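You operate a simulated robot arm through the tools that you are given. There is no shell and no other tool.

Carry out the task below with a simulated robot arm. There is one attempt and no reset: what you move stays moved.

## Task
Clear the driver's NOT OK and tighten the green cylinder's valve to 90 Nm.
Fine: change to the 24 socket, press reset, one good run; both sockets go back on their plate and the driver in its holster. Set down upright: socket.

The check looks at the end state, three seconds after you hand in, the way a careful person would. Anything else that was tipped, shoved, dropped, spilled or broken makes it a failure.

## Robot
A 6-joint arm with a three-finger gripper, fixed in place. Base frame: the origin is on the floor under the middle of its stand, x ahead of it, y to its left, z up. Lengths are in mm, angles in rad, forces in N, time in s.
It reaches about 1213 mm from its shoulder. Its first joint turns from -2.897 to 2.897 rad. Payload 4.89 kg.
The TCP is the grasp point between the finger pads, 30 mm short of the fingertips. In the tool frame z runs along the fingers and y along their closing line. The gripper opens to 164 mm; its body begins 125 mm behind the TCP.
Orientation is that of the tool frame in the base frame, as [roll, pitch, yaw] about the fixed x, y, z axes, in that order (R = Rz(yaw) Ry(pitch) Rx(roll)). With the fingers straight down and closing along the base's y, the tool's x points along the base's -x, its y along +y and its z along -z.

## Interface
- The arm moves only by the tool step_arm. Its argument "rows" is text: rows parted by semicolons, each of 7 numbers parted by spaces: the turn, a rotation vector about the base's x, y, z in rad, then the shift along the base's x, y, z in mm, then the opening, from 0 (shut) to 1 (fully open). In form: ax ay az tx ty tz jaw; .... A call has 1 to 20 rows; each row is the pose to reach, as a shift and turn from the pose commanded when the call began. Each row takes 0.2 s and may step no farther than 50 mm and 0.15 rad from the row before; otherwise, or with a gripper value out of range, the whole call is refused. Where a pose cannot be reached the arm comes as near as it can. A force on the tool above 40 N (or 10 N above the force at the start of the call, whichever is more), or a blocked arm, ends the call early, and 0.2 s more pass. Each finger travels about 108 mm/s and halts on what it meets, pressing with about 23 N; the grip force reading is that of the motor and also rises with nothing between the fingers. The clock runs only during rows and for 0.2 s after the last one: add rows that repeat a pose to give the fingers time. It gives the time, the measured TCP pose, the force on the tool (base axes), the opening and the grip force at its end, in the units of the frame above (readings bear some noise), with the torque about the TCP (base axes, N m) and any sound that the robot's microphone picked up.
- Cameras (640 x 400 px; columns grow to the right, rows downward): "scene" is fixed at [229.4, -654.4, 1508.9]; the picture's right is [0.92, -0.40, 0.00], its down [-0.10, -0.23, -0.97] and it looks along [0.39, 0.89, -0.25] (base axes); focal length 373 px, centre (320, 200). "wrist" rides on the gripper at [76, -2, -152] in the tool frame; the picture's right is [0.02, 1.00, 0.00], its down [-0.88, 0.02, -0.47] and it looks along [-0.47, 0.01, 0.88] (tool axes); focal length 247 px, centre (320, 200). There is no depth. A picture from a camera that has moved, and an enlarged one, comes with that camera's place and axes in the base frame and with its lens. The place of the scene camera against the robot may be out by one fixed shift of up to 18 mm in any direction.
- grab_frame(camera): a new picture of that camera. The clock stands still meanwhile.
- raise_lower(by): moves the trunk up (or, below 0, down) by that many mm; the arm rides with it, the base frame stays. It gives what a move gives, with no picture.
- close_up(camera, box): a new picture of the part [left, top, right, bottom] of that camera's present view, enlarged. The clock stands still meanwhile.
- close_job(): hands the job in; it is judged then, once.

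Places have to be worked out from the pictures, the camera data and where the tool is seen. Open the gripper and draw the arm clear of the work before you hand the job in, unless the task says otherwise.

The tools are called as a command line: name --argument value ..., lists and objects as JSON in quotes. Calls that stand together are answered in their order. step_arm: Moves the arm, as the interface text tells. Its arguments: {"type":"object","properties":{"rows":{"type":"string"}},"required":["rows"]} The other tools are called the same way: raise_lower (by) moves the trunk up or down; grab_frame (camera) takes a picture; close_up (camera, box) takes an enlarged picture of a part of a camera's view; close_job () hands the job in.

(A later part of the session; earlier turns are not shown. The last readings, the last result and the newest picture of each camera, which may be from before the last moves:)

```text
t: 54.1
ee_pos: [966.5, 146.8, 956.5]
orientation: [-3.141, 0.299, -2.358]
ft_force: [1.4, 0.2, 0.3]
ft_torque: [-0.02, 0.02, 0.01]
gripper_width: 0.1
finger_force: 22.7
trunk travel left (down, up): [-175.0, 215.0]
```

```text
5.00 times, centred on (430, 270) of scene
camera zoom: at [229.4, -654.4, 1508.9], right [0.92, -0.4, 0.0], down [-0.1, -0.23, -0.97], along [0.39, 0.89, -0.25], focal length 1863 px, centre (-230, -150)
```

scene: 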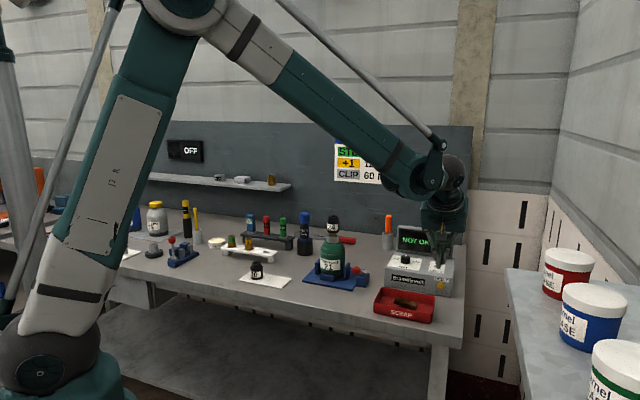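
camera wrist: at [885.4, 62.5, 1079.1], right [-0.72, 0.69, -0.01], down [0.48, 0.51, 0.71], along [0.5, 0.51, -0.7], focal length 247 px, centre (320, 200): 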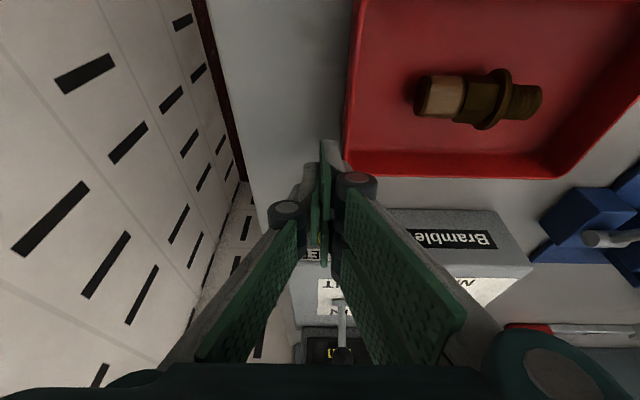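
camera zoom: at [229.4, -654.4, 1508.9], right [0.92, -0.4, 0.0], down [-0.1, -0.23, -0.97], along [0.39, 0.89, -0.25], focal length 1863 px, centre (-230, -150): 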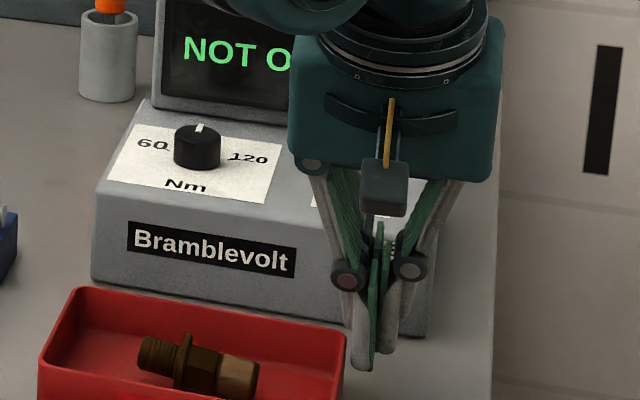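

close_up --camera "wrist" --box '[270, 160, 390, 290]'

close_up --camera "scene" --box '[420, 265, 460, 305]'

```text
3.08 times, centred on (330, 225) of wrist
camera zoom: at [885.4, 62.5, 1079.1], right [-0.72, 0.69, -0.01], down [0.48, 0.51, 0.71], along [0.5, 0.51, -0.7], focal length 760 px, centre (289, 123)
```

zoom: 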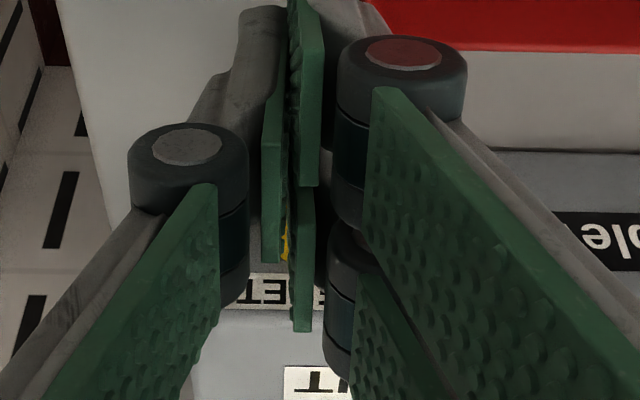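

```text
10.00 times, centred on (440, 285) of scene
camera zoom: at [229.4, -654.4, 1508.9], right [0.92, -0.4, 0.0], down [-0.1, -0.23, -0.97], along [0.39, 0.89, -0.25], focal length 3726 px, centre (-880, -650)
```

zoom: 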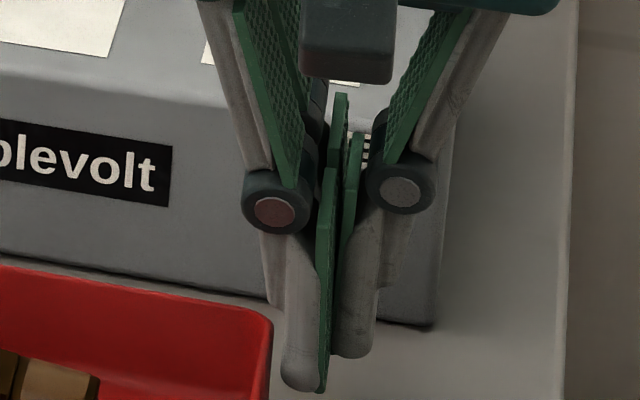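

The button's centre is level with the TCP line, so I'll shift +6 mm along the bench to centre the leading finger on it, then advance slowly into it.

step_arm --rows "0 0 0 4.2 -4.2 0 0; 0 0 0 9.2 0.8 0 0; 0 0 0 14.2 5.8 0 0; 0 0 0 18.3 9.9 0 0; 0 0 0 20.5 12.1 0 0; 0 0 0 20.5 12.1 0 0"

close_up --camera "wrist" --box '[270, 160, 390, 290]'

close_up --camera "scene" --box '[390, 230, 470, 310]'

```text
t: 55.5
ee_pos: [987.9, 156.2, 957.3]
orientation: [-3.141, 0.3, -2.355]
ft_force: [-0.3, -0.3, -0.1]
ft_torque: [0.01, 0.01, -0.03]
gripper_width: 0.0
finger_force: 23.0
trunk travel left (down, up): [-175.0, 215.0]
```

```text
3.08 times, centred on (330, 225) of wrist
camera zoom: at [906.1, 73.9, 1078.8], right [-0.72, 0.69, -0.01], down [0.48, 0.51, 0.71], along [0.5, 0.51, -0.7], focal length 760 px, centre (289, 123)
```

zoom: 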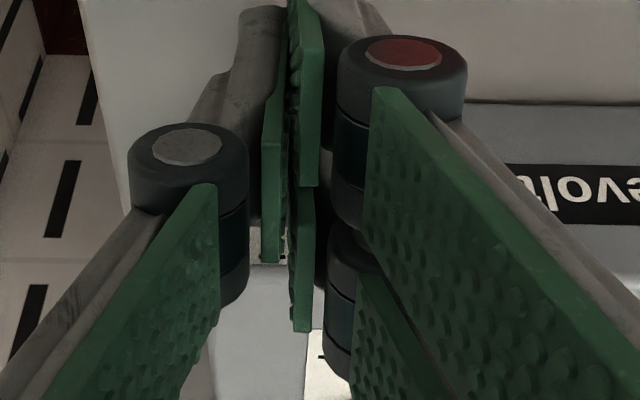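

```text
5.00 times, centred on (430, 270) of scene
camera zoom: at [229.4, -654.4, 1508.9], right [0.92, -0.4, 0.0], down [-0.1, -0.23, -0.97], along [0.39, 0.89, -0.25], focal length 1863 px, centre (-230, -150)
```

zoom: 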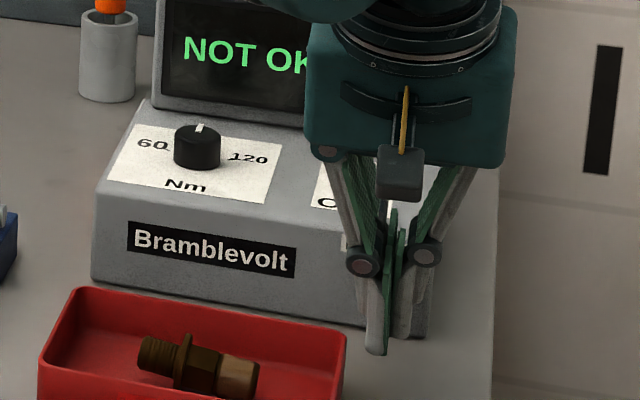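

step_arm --rows "0 0 0 1.1 1.1 0 0; 0 0 0 2.2 2.2 0 0; 0 0 0 3.2 3.2 0 0; 0 0 0 4.2 4.2 0 0; 0 0 0 5.2 5.2 0 0; 0 0 0 6.2 6.2 0 0; 0 0 0 7.2 7.2 0 0; 0 0 0 7.2 7.2 0 0"

grab_frame --camera "scene"

```text
t: 57.3
ee_pos: [996.5, 163.8, 956.0]
orientation: [-3.142, 0.299, -2.356]
ft_force: [-1.1, -1.7, 0.6]
ft_torque: [-0.04, 0.0, -0.01]
gripper_width: 0.0
finger_force: 22.9
trunk travel left (down, up): [-175.0, 215.0]
heard: click
```

```text
taken
```

scene: 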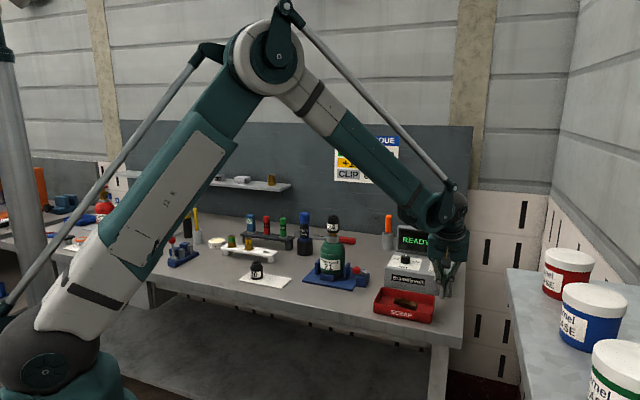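

A click was heard and the display now reads READY. I'll back off from the button, rise and check the display.

step_arm --rows "0 0 0 -4 -4 0 0; 0 0 0 -9 -9 2 0; 0 0 0 -12 -12 20 0; 0 0 0 -12 -12 60 0; 0 0 0 -12 -12 105 0; 0 0 0 -12 -12 150 0; 0 0 0 -12 -12 195 0; 0 0 0 -12 -12 240 0; 0 0 0 -12 -12 270 0"

close_up --camera "scene" --box '[370, 210, 480, 330]'

```text
t: 59.3
ee_pos: [981.3, 153.4, 1225.6]
orientation: [3.141, 0.3, -2.355]
ft_force: [-0.3, 0.8, 0.2]
ft_torque: [0.02, -0.02, 0.01]
gripper_width: 0.1
finger_force: 23.4
trunk travel left (down, up): [-175.0, 215.0]
```

```text
3.33 times, centred on (425, 270) of scene
camera zoom: at [229.4, -654.4, 1508.9], right [0.92, -0.4, 0.0], down [-0.1, -0.23, -0.97], along [0.39, 0.89, -0.25], focal length 1242 px, centre (-30, -33)
```

zoom: 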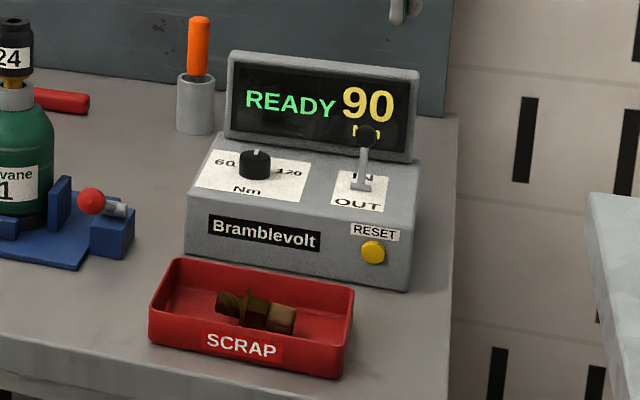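

READY 90 shows. Now I'll fetch the driver (blue, black holster): level the tool, then swing to a spot where the camera is above it.

step_arm --rows "-0.071 0.071 0 -5 10 20 0; -0.141 0.141 0 -10 20 40 0; -0.212 0.212 0 -15 35 60 0.1; -0.212 0.212 0 -20 50 60 0.2"

step_arm --rows "0 0 0.0872 -15 31 0 0.3; 0 0 0.174 -30 63 0 0.4; 0 0 0.262 -46 94 0 0.5; 0 0 0.349 -61 126 0 0.5; 0 0 0.436 -76 157 0 0.5; 0 0 0.523 -91 188 0 0.5; 0 0 0.61 -106 220 0 0.5; 0 0 0.698 -121 251 0 0.5; 0 0 0.785 -137 283 0 0.5; 0 0 0.872 -152 314 0 0.5; 0 0 0.959 -167 345 0 0.5; 0 0 1.047 -182 377 0 0.5; 0 0 1.134 -197 408 0 0.5; 0 0 1.221 -212 440 0 0.5; 0 0 1.309 -228 471 0 0.5; 0 0 1.396 -243 502 0 0.5; 0 0 1.483 -258 534 0 0.5; 0 0 1.57 -273 565 0 0.5; 0 0 1.57 -273 565 0 0.5"

grab_frame --camera "wrist"

grab_frame --camera "scene"

```text
t: 60.3
ee_pos: [962.5, 200.4, 1284.8]
orientation: [-3.141, -0.001, -2.356]
ft_force: [0.7, 0.8, -0.4]
ft_torque: [-0.01, 0.09, 0.05]
gripper_width: 32.8
finger_force: 0.1
trunk travel left (down, up): [-175.0, 215.0]
```

```text
t: 64.3
ee_pos: [690.0, 767.4, 1286.1]
orientation: [-3.141, -0.001, -0.784]
ft_force: [0.0, 0.8, -0.4]
ft_torque: [-0.13, -0.03, 0.03]
gripper_width: 82.0
finger_force: 0.1
trunk travel left (down, up): [-175.0, 215.0]
```

```text
taken
camera wrist: at [746.6, 716.7, 1438.0], right [-0.69, -0.72, 0.0], down [-0.64, 0.61, 0.47], along [-0.34, 0.33, -0.88], focal length 247 px, centre (320, 200)
```

wrist: 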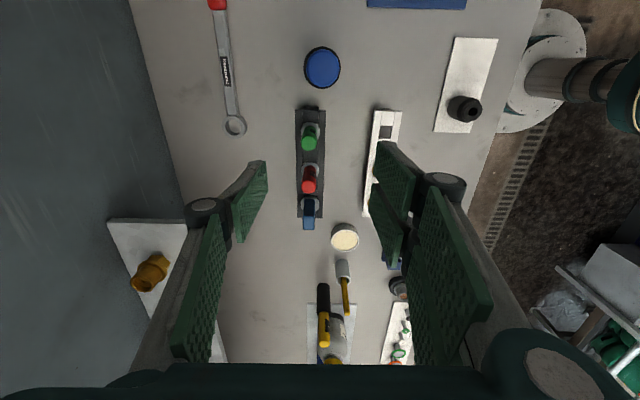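

```text
taken
```

scene: 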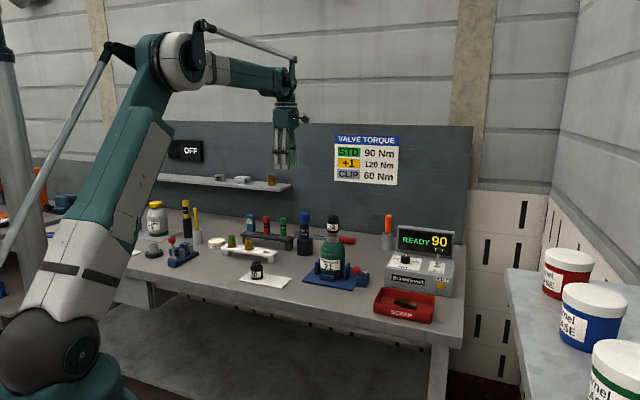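

close_up --camera "wrist" --box '[270, 20, 380, 110]'

close_up --camera "scene" --box '[285, 205, 330, 260]'

```text
4.44 times, centred on (325, 65) of wrist
camera zoom: at [746.6, 716.7, 1438.0], right [-0.69, -0.72, 0.0], down [-0.64, 0.61, 0.47], along [-0.34, 0.33, -0.88], focal length 1098 px, centre (298, 800)
```

zoom: 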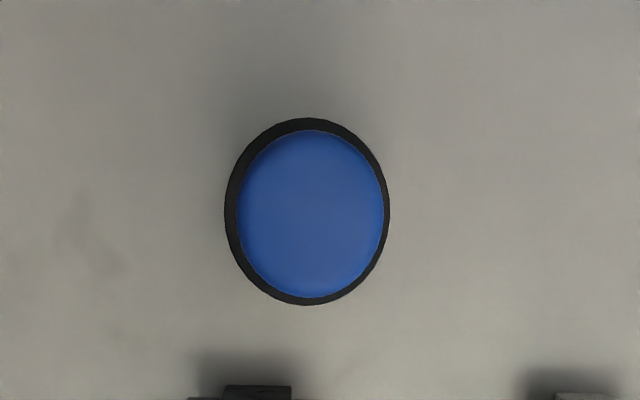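

```text
7.27 times, centred on (308, 232) of scene
camera zoom: at [229.4, -654.4, 1508.9], right [0.92, -0.4, 0.0], down [-0.1, -0.23, -0.97], along [0.39, 0.89, -0.25], focal length 2710 px, centre (411, -36)
```

zoom: 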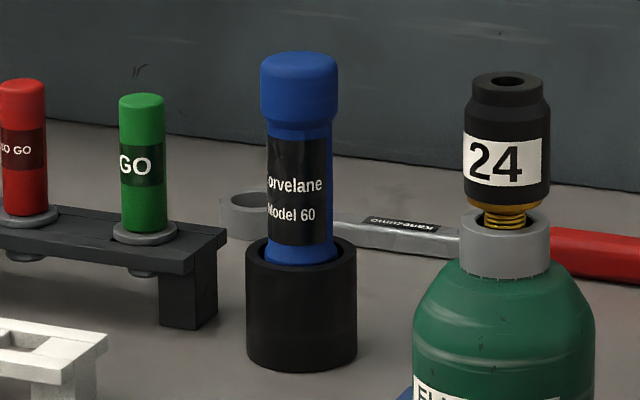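

The driver axis is at about (745,713.7) and its cap is 43 mm across. I'll move over it and stop with the tips about 20 mm above the cap.

step_arm --rows "0 0 0 18 -18 0 0.48; 0 0 0 36 -36 0 0.48; 0 0 0 54.2 -54.4 0 0.48; 0 0 0 54.2 -54.4 -45 0.48; 0 0 0 54.2 -54.4 -90 0.48; 0 0 0 54.2 -54.4 -130 0.48; 0 0 0 54.2 -54.4 -160 0.48; 0 0 0 54.2 -54.4 -160 0.48"

grab_frame --camera "wrist"

close_up --camera "scene" --box '[260, 150, 360, 260]'

```text
t: 66.1
ee_pos: [746.6, 710.5, 1127.5]
orientation: [3.141, 0.001, -0.784]
ft_force: [0.0, -0.2, 0.1]
ft_torque: [-0.03, 0.02, 0.01]
gripper_width: 78.9
finger_force: 0.1
trunk travel left (down, up): [-175.0, 215.0]
```

```text
taken
camera wrist: at [802.2, 658.9, 1279.5], right [-0.69, -0.72, 0.0], down [-0.64, 0.61, 0.47], along [-0.34, 0.33, -0.88], focal length 247 px, centre (320, 200)
```

wrist: 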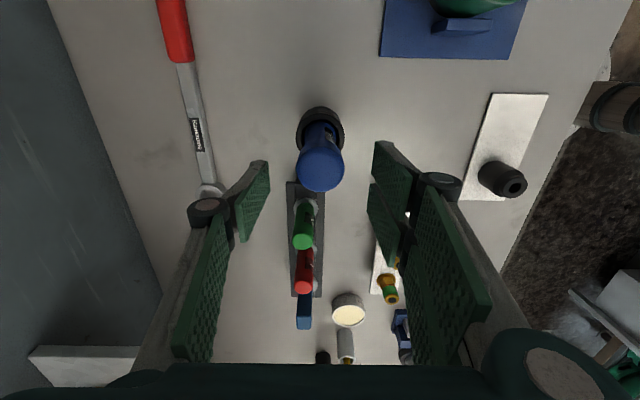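

```text
3.64 times, centred on (310, 205) of scene
camera zoom: at [229.4, -654.4, 1508.9], right [0.92, -0.4, 0.0], down [-0.1, -0.23, -0.97], along [0.39, 0.89, -0.25], focal length 1355 px, centre (356, 182)
```

zoom: 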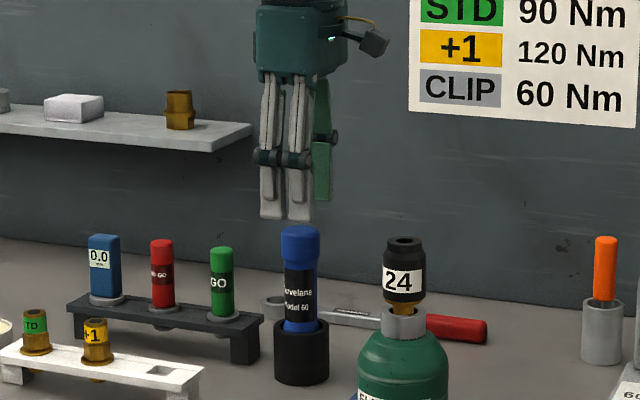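

The cap reads about 3.5 mm further along than the TCP, so I'll correct that, descend to TCP z≈1050 and grip the cap.

step_arm --rows "0 0 0 -2.2 2.6 -15 0.48; 0 0 0 -2.2 2.6 -35 0.48; 0 0 0 -2.2 2.6 -55 0.48; 0 0 0 -2.2 2.6 -77 0.48; 0 0 0 -2.2 2.6 -77 0.48"

grab_frame --camera "wrist"

close_up --camera "scene" --box '[270, 170, 350, 260]'

```text
t: 67.3
ee_pos: [743.7, 715.8, 1048.5]
orientation: [3.141, -0.001, -0.786]
ft_force: [-0.7, 0.2, -0.3]
ft_torque: [-0.02, 0.02, 0.0]
gripper_width: 78.6
finger_force: 0.1
trunk travel left (down, up): [-175.0, 215.0]
```

```text
taken
camera wrist: at [799.0, 663.7, 1201.3], right [-0.69, -0.72, 0.0], down [-0.64, 0.61, 0.47], along [-0.34, 0.33, -0.88], focal length 247 px, centre (320, 200)
```

wrist: 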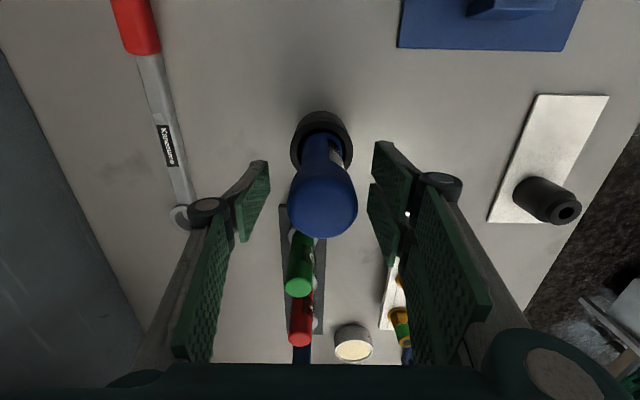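

```text
4.44 times, centred on (310, 215) of scene
camera zoom: at [229.4, -654.4, 1508.9], right [0.92, -0.4, 0.0], down [-0.1, -0.23, -0.97], along [0.39, 0.89, -0.25], focal length 1656 px, centre (364, 133)
```

zoom: 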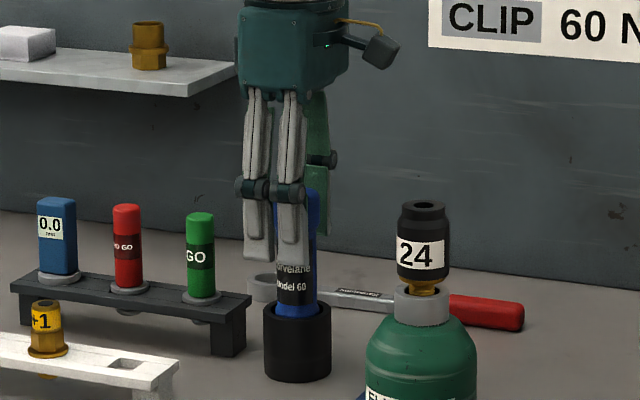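

step_arm --rows "0 0 0 1.5 -1.5 0 0.48; 0 0 0 1.5 -1.5 0 0.4; 0 0 0 1.5 -1.5 0 0.32; 0 0 0 1.5 -1.5 0 0.25; 0 0 0 1.5 -1.5 0 0.2; 0 0 0 1.5 -1.5 0 0.12; 0 0 0 1.5 -1.5 0 0.12"

grab_frame --camera "wrist"

close_up --camera "scene" --box '[270, 170, 350, 260]'

```text
t: 68.9
ee_pos: [743.4, 713.2, 1049.9]
orientation: [-3.141, 0.0, -0.787]
ft_force: [-1.6, -0.4, 0.2]
ft_torque: [-0.07, 0.07, -0.02]
gripper_width: 39.7
finger_force: 23.1
trunk travel left (down, up): [-175.0, 215.0]
```

```text
taken
camera wrist: at [800.2, 662.2, 1202.0], right [-0.69, -0.72, 0.0], down [-0.64, 0.61, 0.47], along [-0.34, 0.33, -0.88], focal length 247 px, centre (320, 200)
```

wrist: 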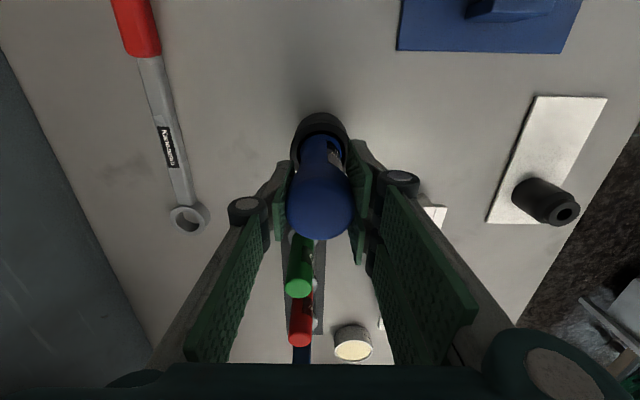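

```text
4.44 times, centred on (310, 215) of scene
camera zoom: at [229.4, -654.4, 1508.9], right [0.92, -0.4, 0.0], down [-0.1, -0.23, -0.97], along [0.39, 0.89, -0.25], focal length 1656 px, centre (364, 133)
```

zoom: 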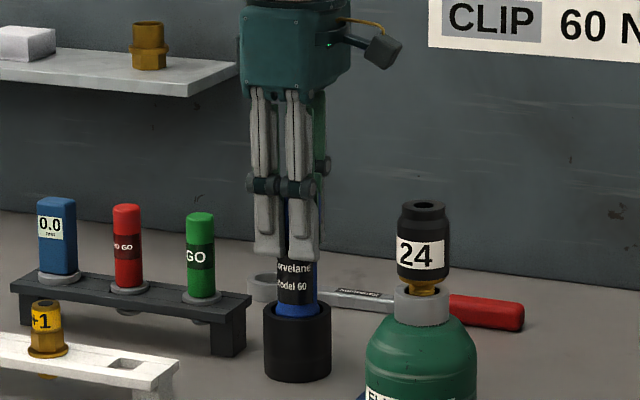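

The driver cap is gripped at 39.7 mm. I'll lift it slowly out of the holster.

step_arm --rows "0 0 0 0 0 4 0.1; 0 0 0 0 0 12 0.1; 0 0 0 0 0 25 0.1; 0 0 0 0 0 45 0.1; 0 0 0 0 0 70 0.1; 0 0 0 0 0 100 0.1; 0 0 0 0 0 130 0.1; 0 0 0 0 0 160 0.1; 0 0 0 0 0 160 0.1"

close_up --camera "scene" --box '[260, 130, 370, 270]'

grab_frame --camera "wrist"

```text
t: 70.9
ee_pos: [743.0, 713.2, 1209.2]
orientation: [-3.141, 0.001, -0.786]
ft_force: [0.8, -0.7, -6.7]
ft_torque: [0.03, -0.02, 0.01]
gripper_width: 39.7
finger_force: 22.9
trunk travel left (down, up): [-175.0, 215.0]
```

```text
2.86 times, centred on (315, 200) of scene
camera zoom: at [229.4, -654.4, 1508.9], right [0.92, -0.4, 0.0], down [-0.1, -0.23, -0.97], along [0.39, 0.89, -0.25], focal length 1065 px, centre (334, 200)
```

zoom: 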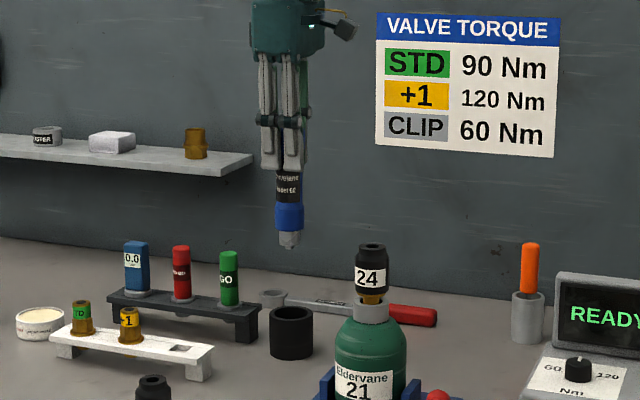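

```text
taken
camera wrist: at [799.2, 661.7, 1361.7], right [-0.69, -0.72, 0.0], down [-0.64, 0.61, 0.47], along [-0.34, 0.33, -0.88], focal length 247 px, centre (320, 200)
```

wrist: 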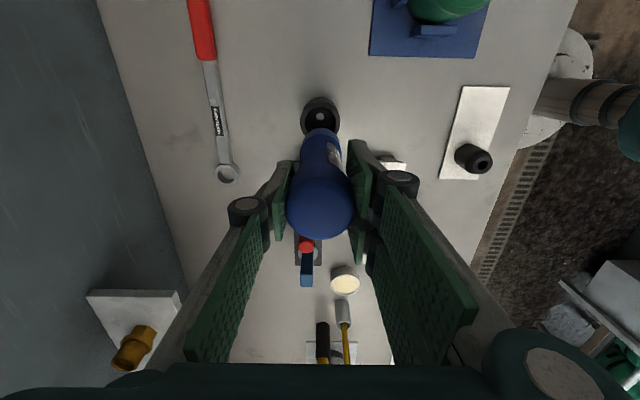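

It's the driver, with a grey nose and drive square at the bottom and a weight of about 6.7 N. I'll look closely at its lower end and vertical alignment.

close_up --camera "scene" --box '[285, 165, 325, 225]'

close_up --camera "wrist" --box '[260, 80, 380, 250]'

```text
6.67 times, centred on (305, 195) of scene
camera zoom: at [229.4, -654.4, 1508.9], right [0.92, -0.4, 0.0], down [-0.1, -0.23, -0.97], along [0.39, 0.89, -0.25], focal length 2484 px, centre (420, 233)
```

zoom: 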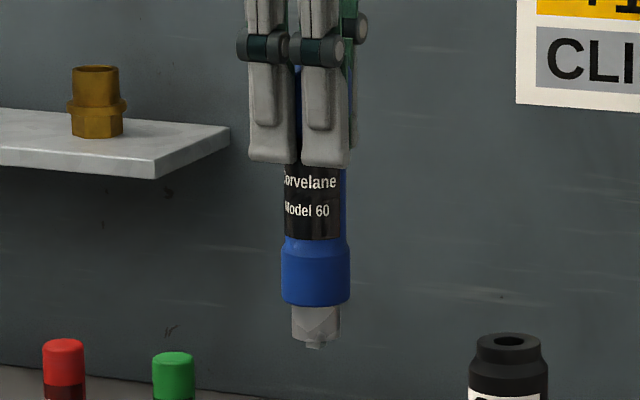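

```text
2.35 times, centred on (320, 165) of wrist
camera zoom: at [799.2, 661.7, 1361.7], right [-0.69, -0.72, 0.0], down [-0.64, 0.61, 0.47], along [-0.34, 0.33, -0.88], focal length 581 px, centre (320, 282)
```

zoom: 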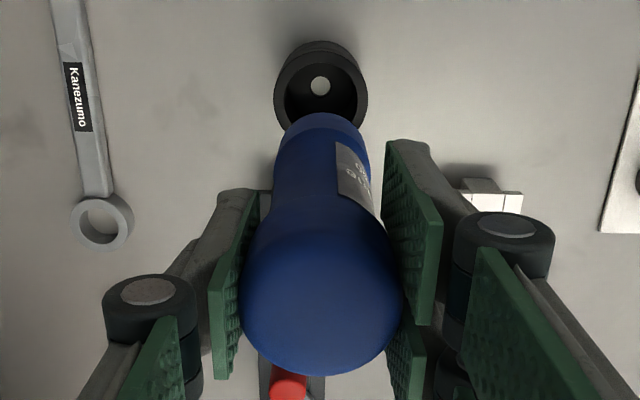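

The driver's length puts its tip about 150 mm below the TCP. I'll lift to z≈1305 and carry it over to the valve axis at (758,473.7).

step_arm --rows "0 0 0 0 0 35 0.1; 0 0 0 0 0 70 0.1; 0 0 0 0 0 96 0.1; 0 0 0 2 -30 96 0.1; 0 0 0 4 -65 96 0.1; 0 0 0 6 -100 96 0.1; 0 0 0 8 -135 96 0.1; 0 0 0 11 -170 96 0.1; 0 0 0 13 -205 96 0.1; 0 0 0 15 -239.5 96 0.1; 0 0 0 15 -239.5 96 0.1; 0 0 0 15 -239.5 96 0.1"

close_up --camera "scene" --box '[290, 150, 380, 260]'

grab_frame --camera "wrist"

```text
t: 73.5
ee_pos: [758.7, 473.9, 1305.5]
orientation: [-3.141, 0.001, -0.785]
ft_force: [0.0, -1.0, -7.1]
ft_torque: [0.06, 0.04, -0.04]
gripper_width: 39.7
finger_force: 22.7
trunk travel left (down, up): [-175.0, 215.0]
```

```text
3.64 times, centred on (335, 205) of scene
camera zoom: at [229.4, -654.4, 1508.9], right [0.92, -0.4, 0.0], down [-0.1, -0.23, -0.97], along [0.39, 0.89, -0.25], focal length 1355 px, centre (266, 182)
```

zoom: 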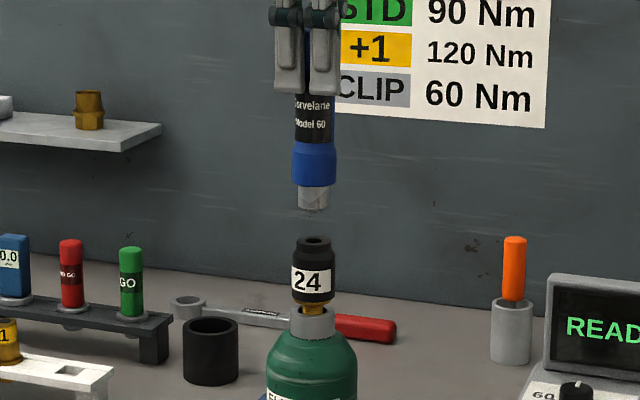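

```text
taken
camera wrist: at [814.6, 421.9, 1457.5], right [-0.69, -0.72, 0.0], down [-0.64, 0.61, 0.47], along [-0.34, 0.33, -0.88], focal length 247 px, centre (320, 200)
```

wrist: 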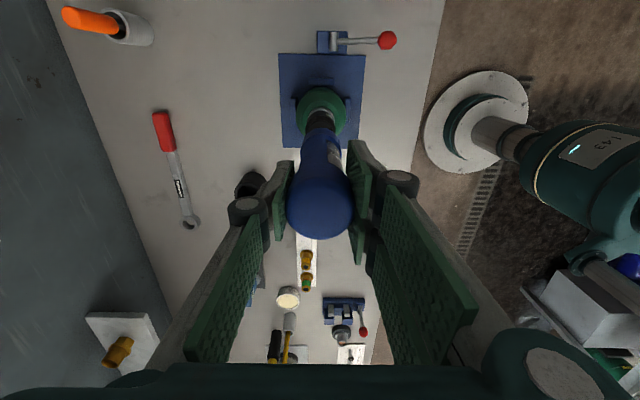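

Lateral alignment looks good, with about 26 mm of gap. I'll lower 18 mm and check up close.

step_arm --rows "0 0 0 -0.5 -0.2 -6 0.1; 0 0 0 -0.5 -0.2 -12 0.1; 0 0 0 -0.5 -0.2 -18 0.1; 0 0 0 -0.5 -0.2 -18 0.1"

close_up --camera "scene" --box '[315, 190, 355, 230]'

close_up --camera "wrist" --box '[270, 70, 370, 170]'

```text
t: 74.5
ee_pos: [758.2, 475.3, 1287.6]
orientation: [-3.141, 0.0, -0.786]
ft_force: [0.4, -0.4, -7.0]
ft_torque: [0.01, 0.0, 0.0]
gripper_width: 39.5
finger_force: 22.5
trunk travel left (down, up): [-175.0, 215.0]
```

```text
10.00 times, centred on (335, 210) of scene
camera zoom: at [229.4, -654.4, 1508.9], right [0.92, -0.4, 0.0], down [-0.1, -0.23, -0.97], along [0.39, 0.89, -0.25], focal length 3726 px, centre (170, 100)
```

zoom: 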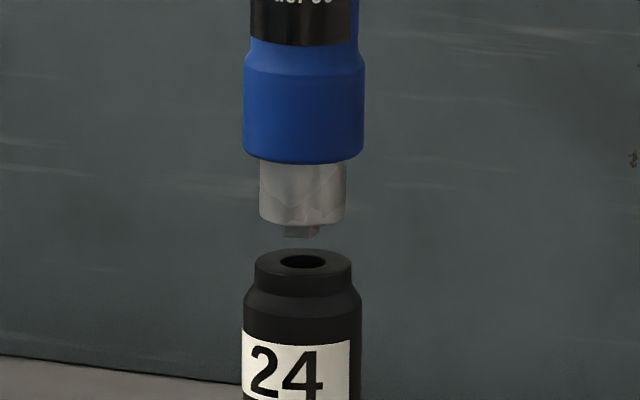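

```text
4.00 times, centred on (320, 120) of wrist
camera zoom: at [815.1, 423.0, 1439.5], right [-0.69, -0.72, 0.0], down [-0.64, 0.61, 0.47], along [-0.34, 0.33, -0.88], focal length 988 px, centre (320, 520)
```

zoom: 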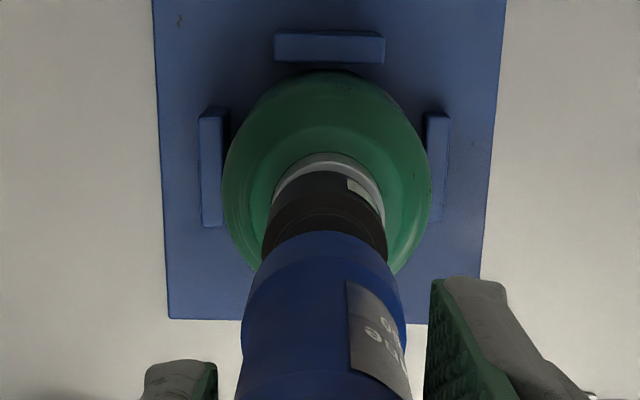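

The drive square (≈302 px) is centred on the socket hole (≈302 px). I'll lower slowly in small steps and watch for force and sounds.

step_arm --rows "0 0 0 0 -0.5 -2 0.1; 0 0 0 0 -0.5 -4 0.1; 0 0 0 0 -0.5 -6 0.1; 0 0 0 0 -0.5 -8 0.1; 0 0 0 0 -0.5 -9 0.1; 0 0 0 0 -0.5 -9 0.1"

close_up --camera "scene" --box '[315, 190, 355, 230]'

```text
t: 75.9
ee_pos: [758.2, 474.3, 1277.3]
orientation: [-3.141, 0.001, -0.786]
ft_force: [-0.2, -0.7, -7.0]
ft_torque: [0.0, 0.03, -0.02]
gripper_width: 39.7
finger_force: 23.1
trunk travel left (down, up): [-175.0, 215.0]
```

```text
10.00 times, centred on (335, 210) of scene
camera zoom: at [229.4, -654.4, 1508.9], right [0.92, -0.4, 0.0], down [-0.1, -0.23, -0.97], along [0.39, 0.89, -0.25], focal length 3726 px, centre (170, 100)
```

zoom: 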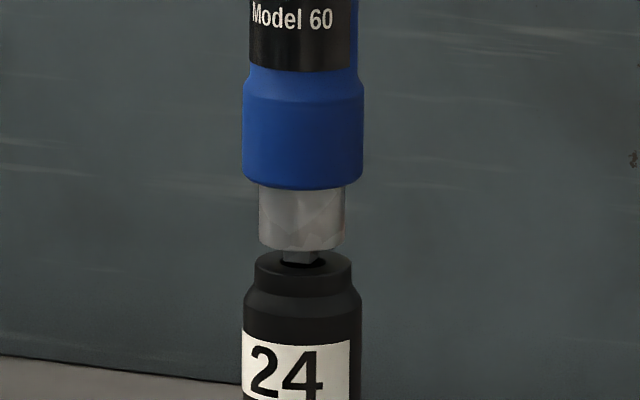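

step_arm --rows "0 0 0 0 0 -1 0.1; 0 0 0 0 0 -2 0.1; 0 0 0 0 0 -3 0.1; 0 0 0 0 0 -4 0.1; 0 0 0 0 0 -4 0.1"

close_up --camera "scene" --box '[315, 190, 355, 230]'

```text
t: 77.1
ee_pos: [759.5, 473.9, 1274.3]
orientation: [3.141, 0.0, -0.784]
ft_force: [-0.1, -0.1, -7.8]
ft_torque: [0.03, 0.02, 0.02]
gripper_width: 39.8
finger_force: 23.0
trunk travel left (down, up): [-175.0, 215.0]
```

```text
10.00 times, centred on (335, 210) of scene
camera zoom: at [229.4, -654.4, 1508.9], right [0.92, -0.4, 0.0], down [-0.1, -0.23, -0.97], along [0.39, 0.89, -0.25], focal length 3726 px, centre (170, 100)
```

zoom: 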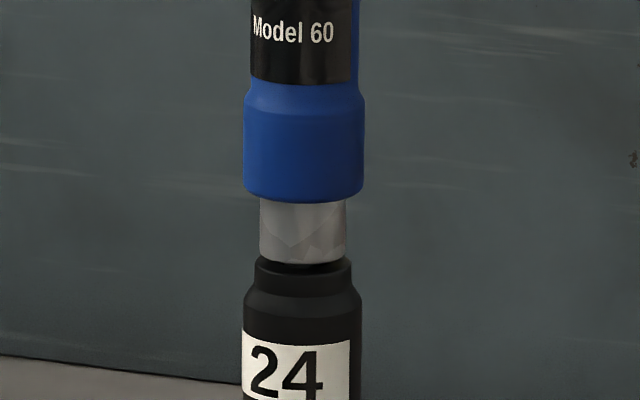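

The drive tip is inside the socket hole with no contact yet. I'll keep lowering gently until it seats.

step_arm --rows "0 0 0 -0.5 0 -1 0.1; 0 0 0 -0.5 0 -2 0.1; 0 0 0 -0.5 0 -3 0.1; 0 0 0 -0.5 0 -3 0.1"

close_up --camera "scene" --box '[315, 190, 355, 230]'

```text
t: 78.1
ee_pos: [757.2, 473.0, 1271.4]
orientation: [3.141, 0.0, -0.787]
ft_force: [0.3, 0.3, -7.6]
ft_torque: [0.03, -0.01, -0.02]
gripper_width: 39.7
finger_force: 23.2
trunk travel left (down, up): [-175.0, 215.0]
```

```text
10.00 times, centred on (335, 210) of scene
camera zoom: at [229.4, -654.4, 1508.9], right [0.92, -0.4, 0.0], down [-0.1, -0.23, -0.97], along [0.39, 0.89, -0.25], focal length 3726 px, centre (170, 100)
```

zoom: 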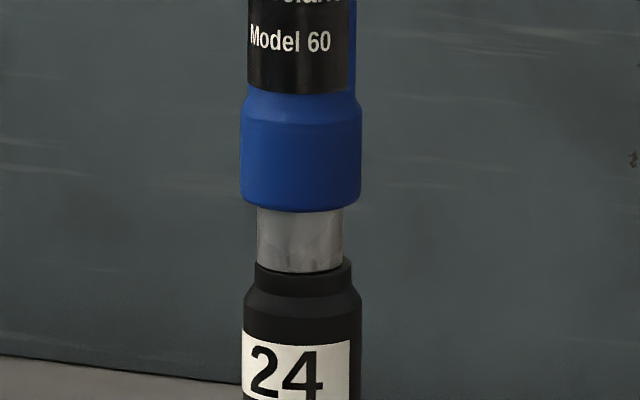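

The nose is nearly flush with the socket top. I'll continue in 0.5–1 mm steps, then hold with light pressure.

step_arm --rows "0 0 0 0.6 0 -0.5 0.1; 0 0 0 0.6 0 -1 0.1; 0 0 0 0.6 0 -1.5 0.1; 0 0 0 0.6 0 -2 0.1; 0 0 0 0.6 0 -2 0.1"

close_up --camera "scene" --box '[315, 190, 355, 230]'

```text
t: 79.3
ee_pos: [757.8, 474.3, 1269.1]
orientation: [3.141, 0.0, -0.784]
ft_force: [0.3, -0.5, -7.2]
ft_torque: [0.0, -0.02, -0.04]
gripper_width: 39.7
finger_force: 23.0
trunk travel left (down, up): [-175.0, 215.0]
```

```text
10.00 times, centred on (335, 210) of scene
camera zoom: at [229.4, -654.4, 1508.9], right [0.92, -0.4, 0.0], down [-0.1, -0.23, -0.97], along [0.39, 0.89, -0.25], focal length 3726 px, centre (170, 100)
```

zoom: 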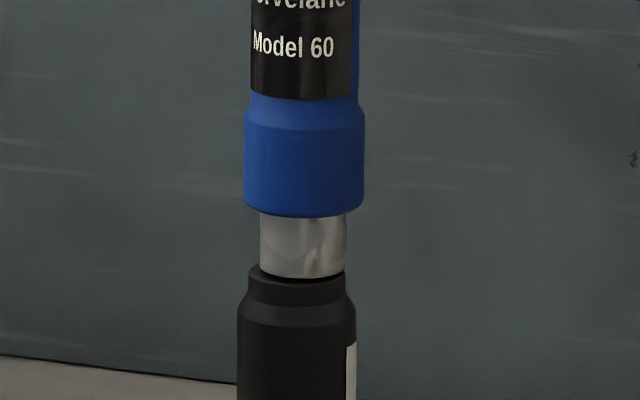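

The socket has rotated, so the run seems to have begun. I'll check the display.

close_up --camera "scene" --box '[300, 190, 470, 300]'

```text
3.64 times, centred on (385, 245) of scene
camera zoom: at [229.4, -654.4, 1508.9], right [0.92, -0.4, 0.0], down [-0.1, -0.23, -0.97], along [0.39, 0.89, -0.25], focal length 1355 px, centre (84, 36)
```

zoom: 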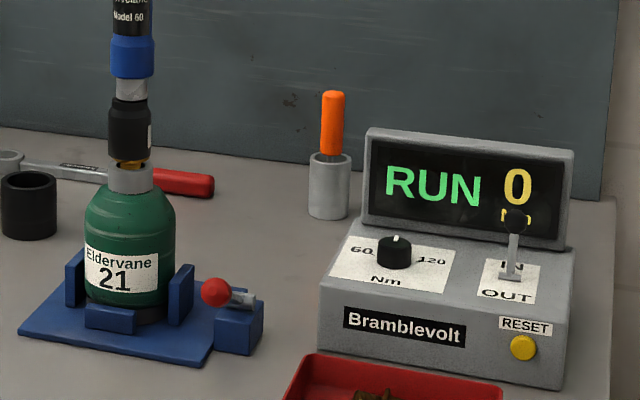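

The display shows RUN. The valve threads down as it turns, so I'll follow it down slowly and keep the driver engaged.

step_arm --rows "0 0 0 0 0 -0.7 0.1; 0 0 0 0 0 -1.4 0.1; 0 0 0 0 0 -2.1 0.1; 0 0 0 0 0 -2.8 0.1; 0 0 0 0 0 -3.5 0.1"

close_up --camera "scene" --box '[300, 190, 470, 300]'

```text
t: 80.5
ee_pos: [758.2, 474.0, 1264.7]
orientation: [3.141, -0.001, -0.785]
ft_force: [-0.5, -0.7, -7.2]
ft_torque: [0.01, -0.01, 0.0]
gripper_width: 39.5
finger_force: 23.1
trunk travel left (down, up): [-175.0, 215.0]
```

```text
3.64 times, centred on (385, 245) of scene
camera zoom: at [229.4, -654.4, 1508.9], right [0.92, -0.4, 0.0], down [-0.1, -0.23, -0.97], along [0.39, 0.89, -0.25], focal length 1355 px, centre (84, 36)
```

zoom: 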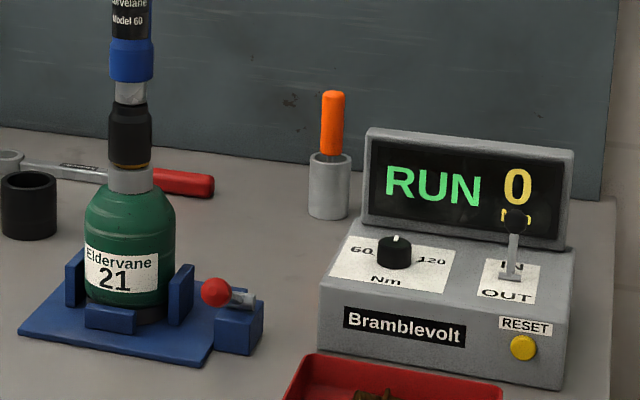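

It's still running, and the socket is sinking as the valve screws in. I'll keep following.

step_arm --rows "0 0 0 0 0 -0.7 0.1; 0 0 0 0 0 -1.4 0.1; 0 0 0 0 0 -2.1 0.1; 0 0 0 0 0 -2.8 0.1; 0 0 0 0 0 -3.5 0.1"

close_up --camera "scene" --box '[300, 190, 470, 300]'

close_up --camera "scene" --box '[315, 190, 355, 250]'

```text
t: 81.7
ee_pos: [758.7, 472.8, 1262.7]
orientation: [-3.141, -0.001, -0.785]
ft_force: [0.4, 0.1, -8.2]
ft_torque: [0.02, -0.02, 0.04]
gripper_width: 39.6
finger_force: 22.7
trunk travel left (down, up): [-175.0, 215.0]
```

```text
3.64 times, centred on (385, 245) of scene
camera zoom: at [229.4, -654.4, 1508.9], right [0.92, -0.4, 0.0], down [-0.1, -0.23, -0.97], along [0.39, 0.89, -0.25], focal length 1355 px, centre (84, 36)
```

zoom: 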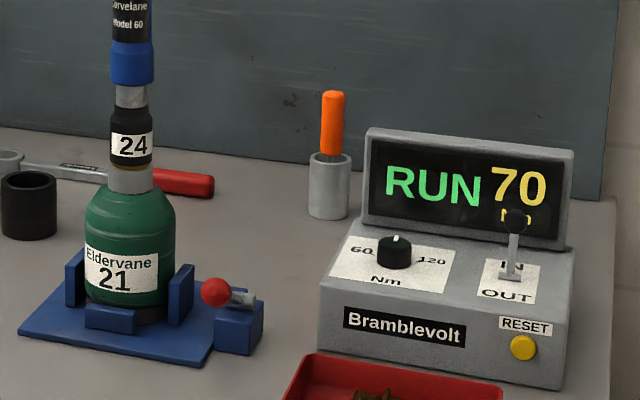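

```text
6.67 times, centred on (335, 220) of scene
camera zoom: at [229.4, -654.4, 1508.9], right [0.92, -0.4, 0.0], down [-0.1, -0.23, -0.97], along [0.39, 0.89, -0.25], focal length 2484 px, centre (220, 67)
```

zoom: 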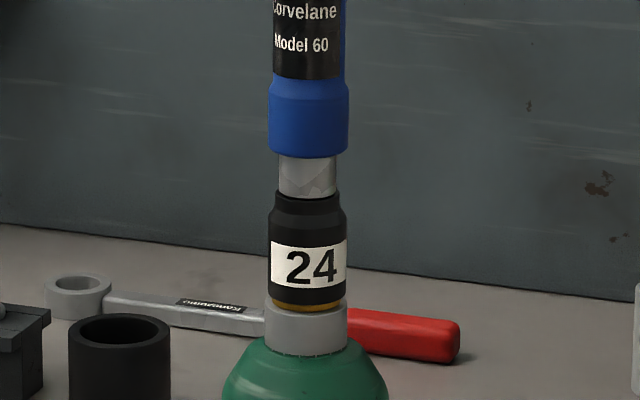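

Torque is rising (70 Nm). I'll hold with a tiny extra follow-down until it finishes.

step_arm --rows "0 0 0 0 0 -0.5 0.1; 0 0 0 0 0 -0.8 0.1; 0 0 0 0 0 -0.8 0.1"

close_up --camera "scene" --box '[300, 190, 470, 300]'

```text
t: 82.5
ee_pos: [758.3, 473.8, 1262.0]
orientation: [-3.141, 0.0, -0.784]
ft_force: [0.9, -1.8, 0.2]
ft_torque: [-0.11, -0.25, -0.02]
gripper_width: 39.7
finger_force: 22.8
trunk travel left (down, up): [-175.0, 215.0]
```

```text
3.64 times, centred on (385, 245) of scene
camera zoom: at [229.4, -654.4, 1508.9], right [0.92, -0.4, 0.0], down [-0.1, -0.23, -0.97], along [0.39, 0.89, -0.25], focal length 1355 px, centre (84, 36)
```

zoom: 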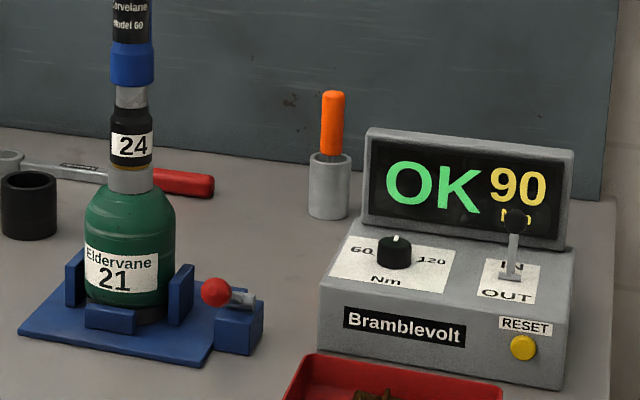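

OK 90 — the run was good. I'll lift the driver straight up off the socket and check that nothing came along.

step_arm --rows "0 0 0 0 0 2 0.1; 0 0 0 0 0 6 0.1; 0 0 0 0 0 14 0.1; 0 0 0 0 0 28 0.1; 0 0 0 0 0 45 0.1; 0 0 0 0 0 45 0.1"

close_up --camera "scene" --box '[300, 180, 470, 300]'

```text
t: 83.9
ee_pos: [759.9, 474.3, 1305.8]
orientation: [3.141, 0.0, -0.785]
ft_force: [-0.8, -0.2, -5.9]
ft_torque: [-0.01, -0.05, -0.02]
gripper_width: 39.3
finger_force: 22.8
trunk travel left (down, up): [-175.0, 215.0]
```

```text
3.33 times, centred on (385, 240) of scene
camera zoom: at [229.4, -654.4, 1508.9], right [0.92, -0.4, 0.0], down [-0.1, -0.23, -0.97], along [0.39, 0.89, -0.25], focal length 1242 px, centre (103, 67)
```

zoom: 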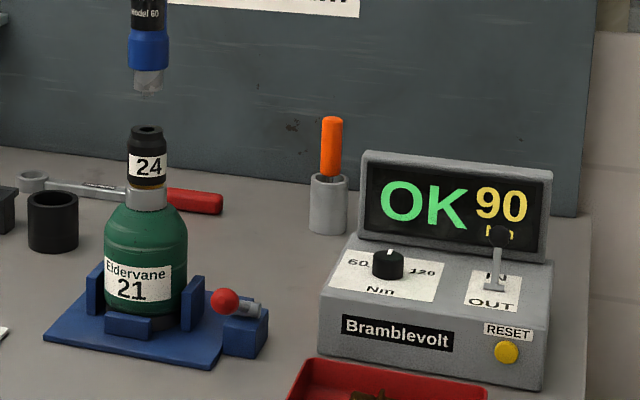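

The driver is clear and the display holds OK 90. I'll carry it back to above the holster by the reverse path.

step_arm --rows "0 0 0 -2 30 0 0.1; 0 0 0 -4 65 0 0.1; 0 0 0 -6 100 0 0.1; 0 0 0 -8 135 0 0.1; 0 0 0 -10 170 0 0.1; 0 0 0 -12.6 205 0 0.1; 0 0 0 -14.6 240.2 0 0.1; 0 0 0 -14.6 240.2 -30 0.1; 0 0 0 -14.6 240.2 -70 0.1; 0 0 0 -14.6 240.2 -110 0.1; 0 0 0 -14.6 240.2 -110 0.1; 0 0 0 -14.6 240.2 -110 0.1"

close_up --camera "scene" --box '[270, 170, 350, 260]'

close_up --camera "wrist" --box '[260, 60, 380, 250]'

```text
t: 86.5
ee_pos: [743.1, 713.8, 1197.5]
orientation: [-3.141, 0.001, -0.786]
ft_force: [-0.4, 0.8, -7.5]
ft_torque: [-0.02, 0.02, 0.02]
gripper_width: 39.6
finger_force: 22.7
trunk travel left (down, up): [-175.0, 215.0]
```

```text
4.44 times, centred on (310, 215) of scene
camera zoom: at [229.4, -654.4, 1508.9], right [0.92, -0.4, 0.0], down [-0.1, -0.23, -0.97], along [0.39, 0.89, -0.25], focal length 1656 px, centre (364, 133)
```

zoom: 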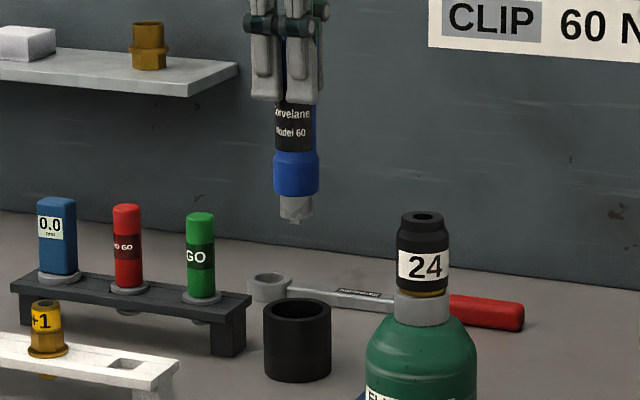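

```text
2.11 times, centred on (320, 155) of wrist
camera zoom: at [800.0, 662.3, 1348.4], right [-0.69, -0.72, 0.0], down [-0.64, 0.61, 0.47], along [-0.34, 0.33, -0.88], focal length 520 px, centre (320, 295)
```

zoom: 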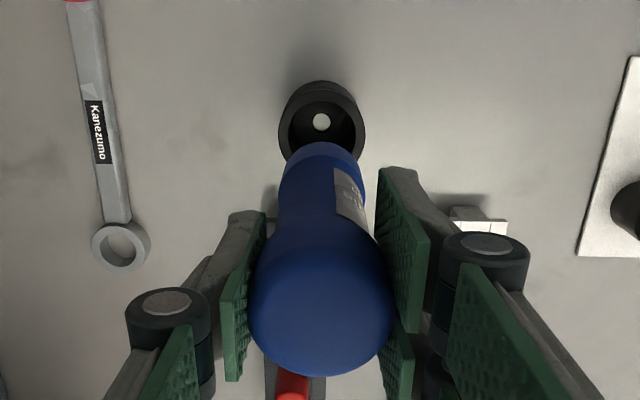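

The driver is lined up over the holster to within about 1 mm. I'll lower to just above the rim, then check.

step_arm --rows "0 0 0 0.5 -0.5 -25 0.1; 0 0 0 0.5 -0.5 -50 0.1; 0 0 0 0.5 -0.5 -70 0.1; 0 0 0 0.5 -0.5 -70 0.1"

close_up --camera "scene" --box '[280, 200, 340, 260]'

close_up --camera "wrist" --box '[270, 80, 370, 230]'

```text
t: 87.5
ee_pos: [747.1, 713.4, 1125.6]
orientation: [3.141, 0.001, -0.785]
ft_force: [1.0, -0.5, -7.8]
ft_torque: [-0.02, 0.02, 0.01]
gripper_width: 39.7
finger_force: 22.6
trunk travel left (down, up): [-175.0, 215.0]
```

```text
6.67 times, centred on (310, 230) of scene
camera zoom: at [229.4, -654.4, 1508.9], right [0.92, -0.4, 0.0], down [-0.1, -0.23, -0.97], along [0.39, 0.89, -0.25], focal length 2484 px, centre (387, 0)
```

zoom: 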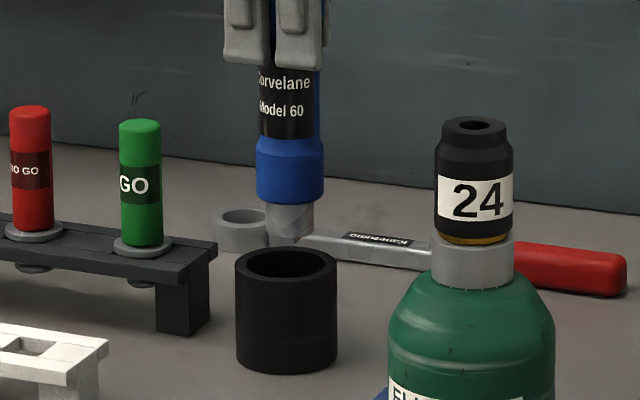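

```text
2.67 times, centred on (320, 155) of wrist
camera zoom: at [802.9, 662.4, 1278.2], right [-0.69, -0.72, 0.0], down [-0.64, 0.61, 0.47], along [-0.34, 0.33, -0.88], focal length 659 px, centre (320, 320)
```

zoom: 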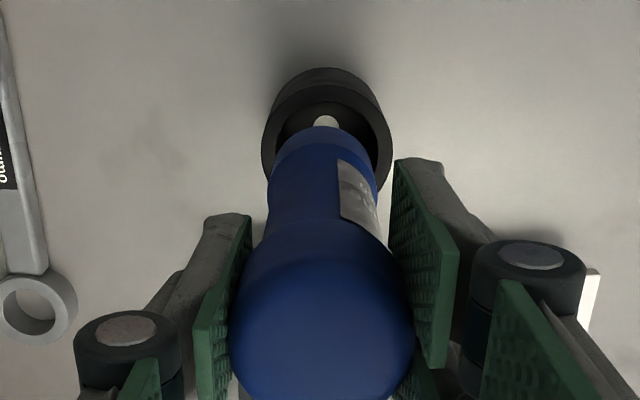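

Readings show the arm a few mm off in x, so I'll hold for a moment and re-read before inserting.

step_arm --rows "0 0 0 0 0 0 0.1; 0 0 0 0 0 0 0.1; 0 0 0 0 0 0 0.1"

close_up --camera "scene" --box '[280, 200, 340, 260]'

close_up --camera "wrist" --box '[270, 80, 370, 230]'

```text
t: 88.3
ee_pos: [747.2, 712.8, 1126.4]
orientation: [-3.14, 0.0, -0.786]
ft_force: [0.6, -0.2, -7.6]
ft_torque: [0.03, -0.01, 0.02]
gripper_width: 39.7
finger_force: 22.6
trunk travel left (down, up): [-175.0, 215.0]
```

```text
6.67 times, centred on (310, 230) of scene
camera zoom: at [229.4, -654.4, 1508.9], right [0.92, -0.4, 0.0], down [-0.1, -0.23, -0.97], along [0.39, 0.89, -0.25], focal length 2484 px, centre (387, 0)
```

zoom: 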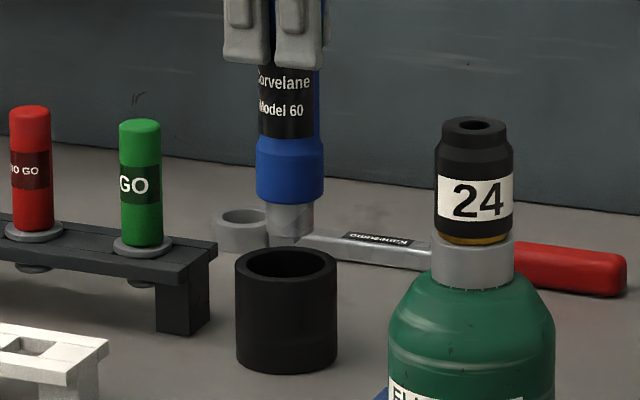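

```text
2.67 times, centred on (320, 155) of wrist
camera zoom: at [802.7, 662.3, 1278.5], right [-0.69, -0.72, 0.0], down [-0.64, 0.61, 0.47], along [-0.34, 0.33, -0.88], focal length 659 px, centre (320, 320)
```

zoom: 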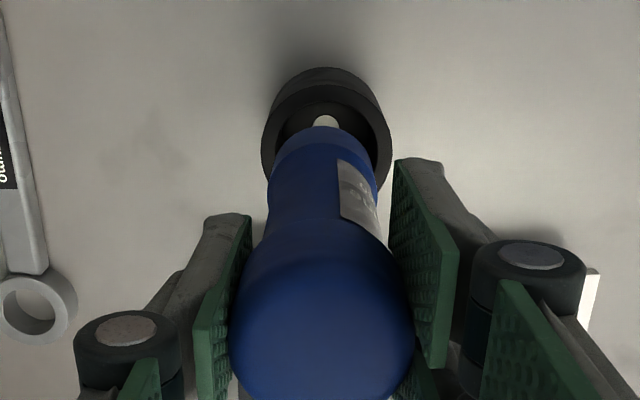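

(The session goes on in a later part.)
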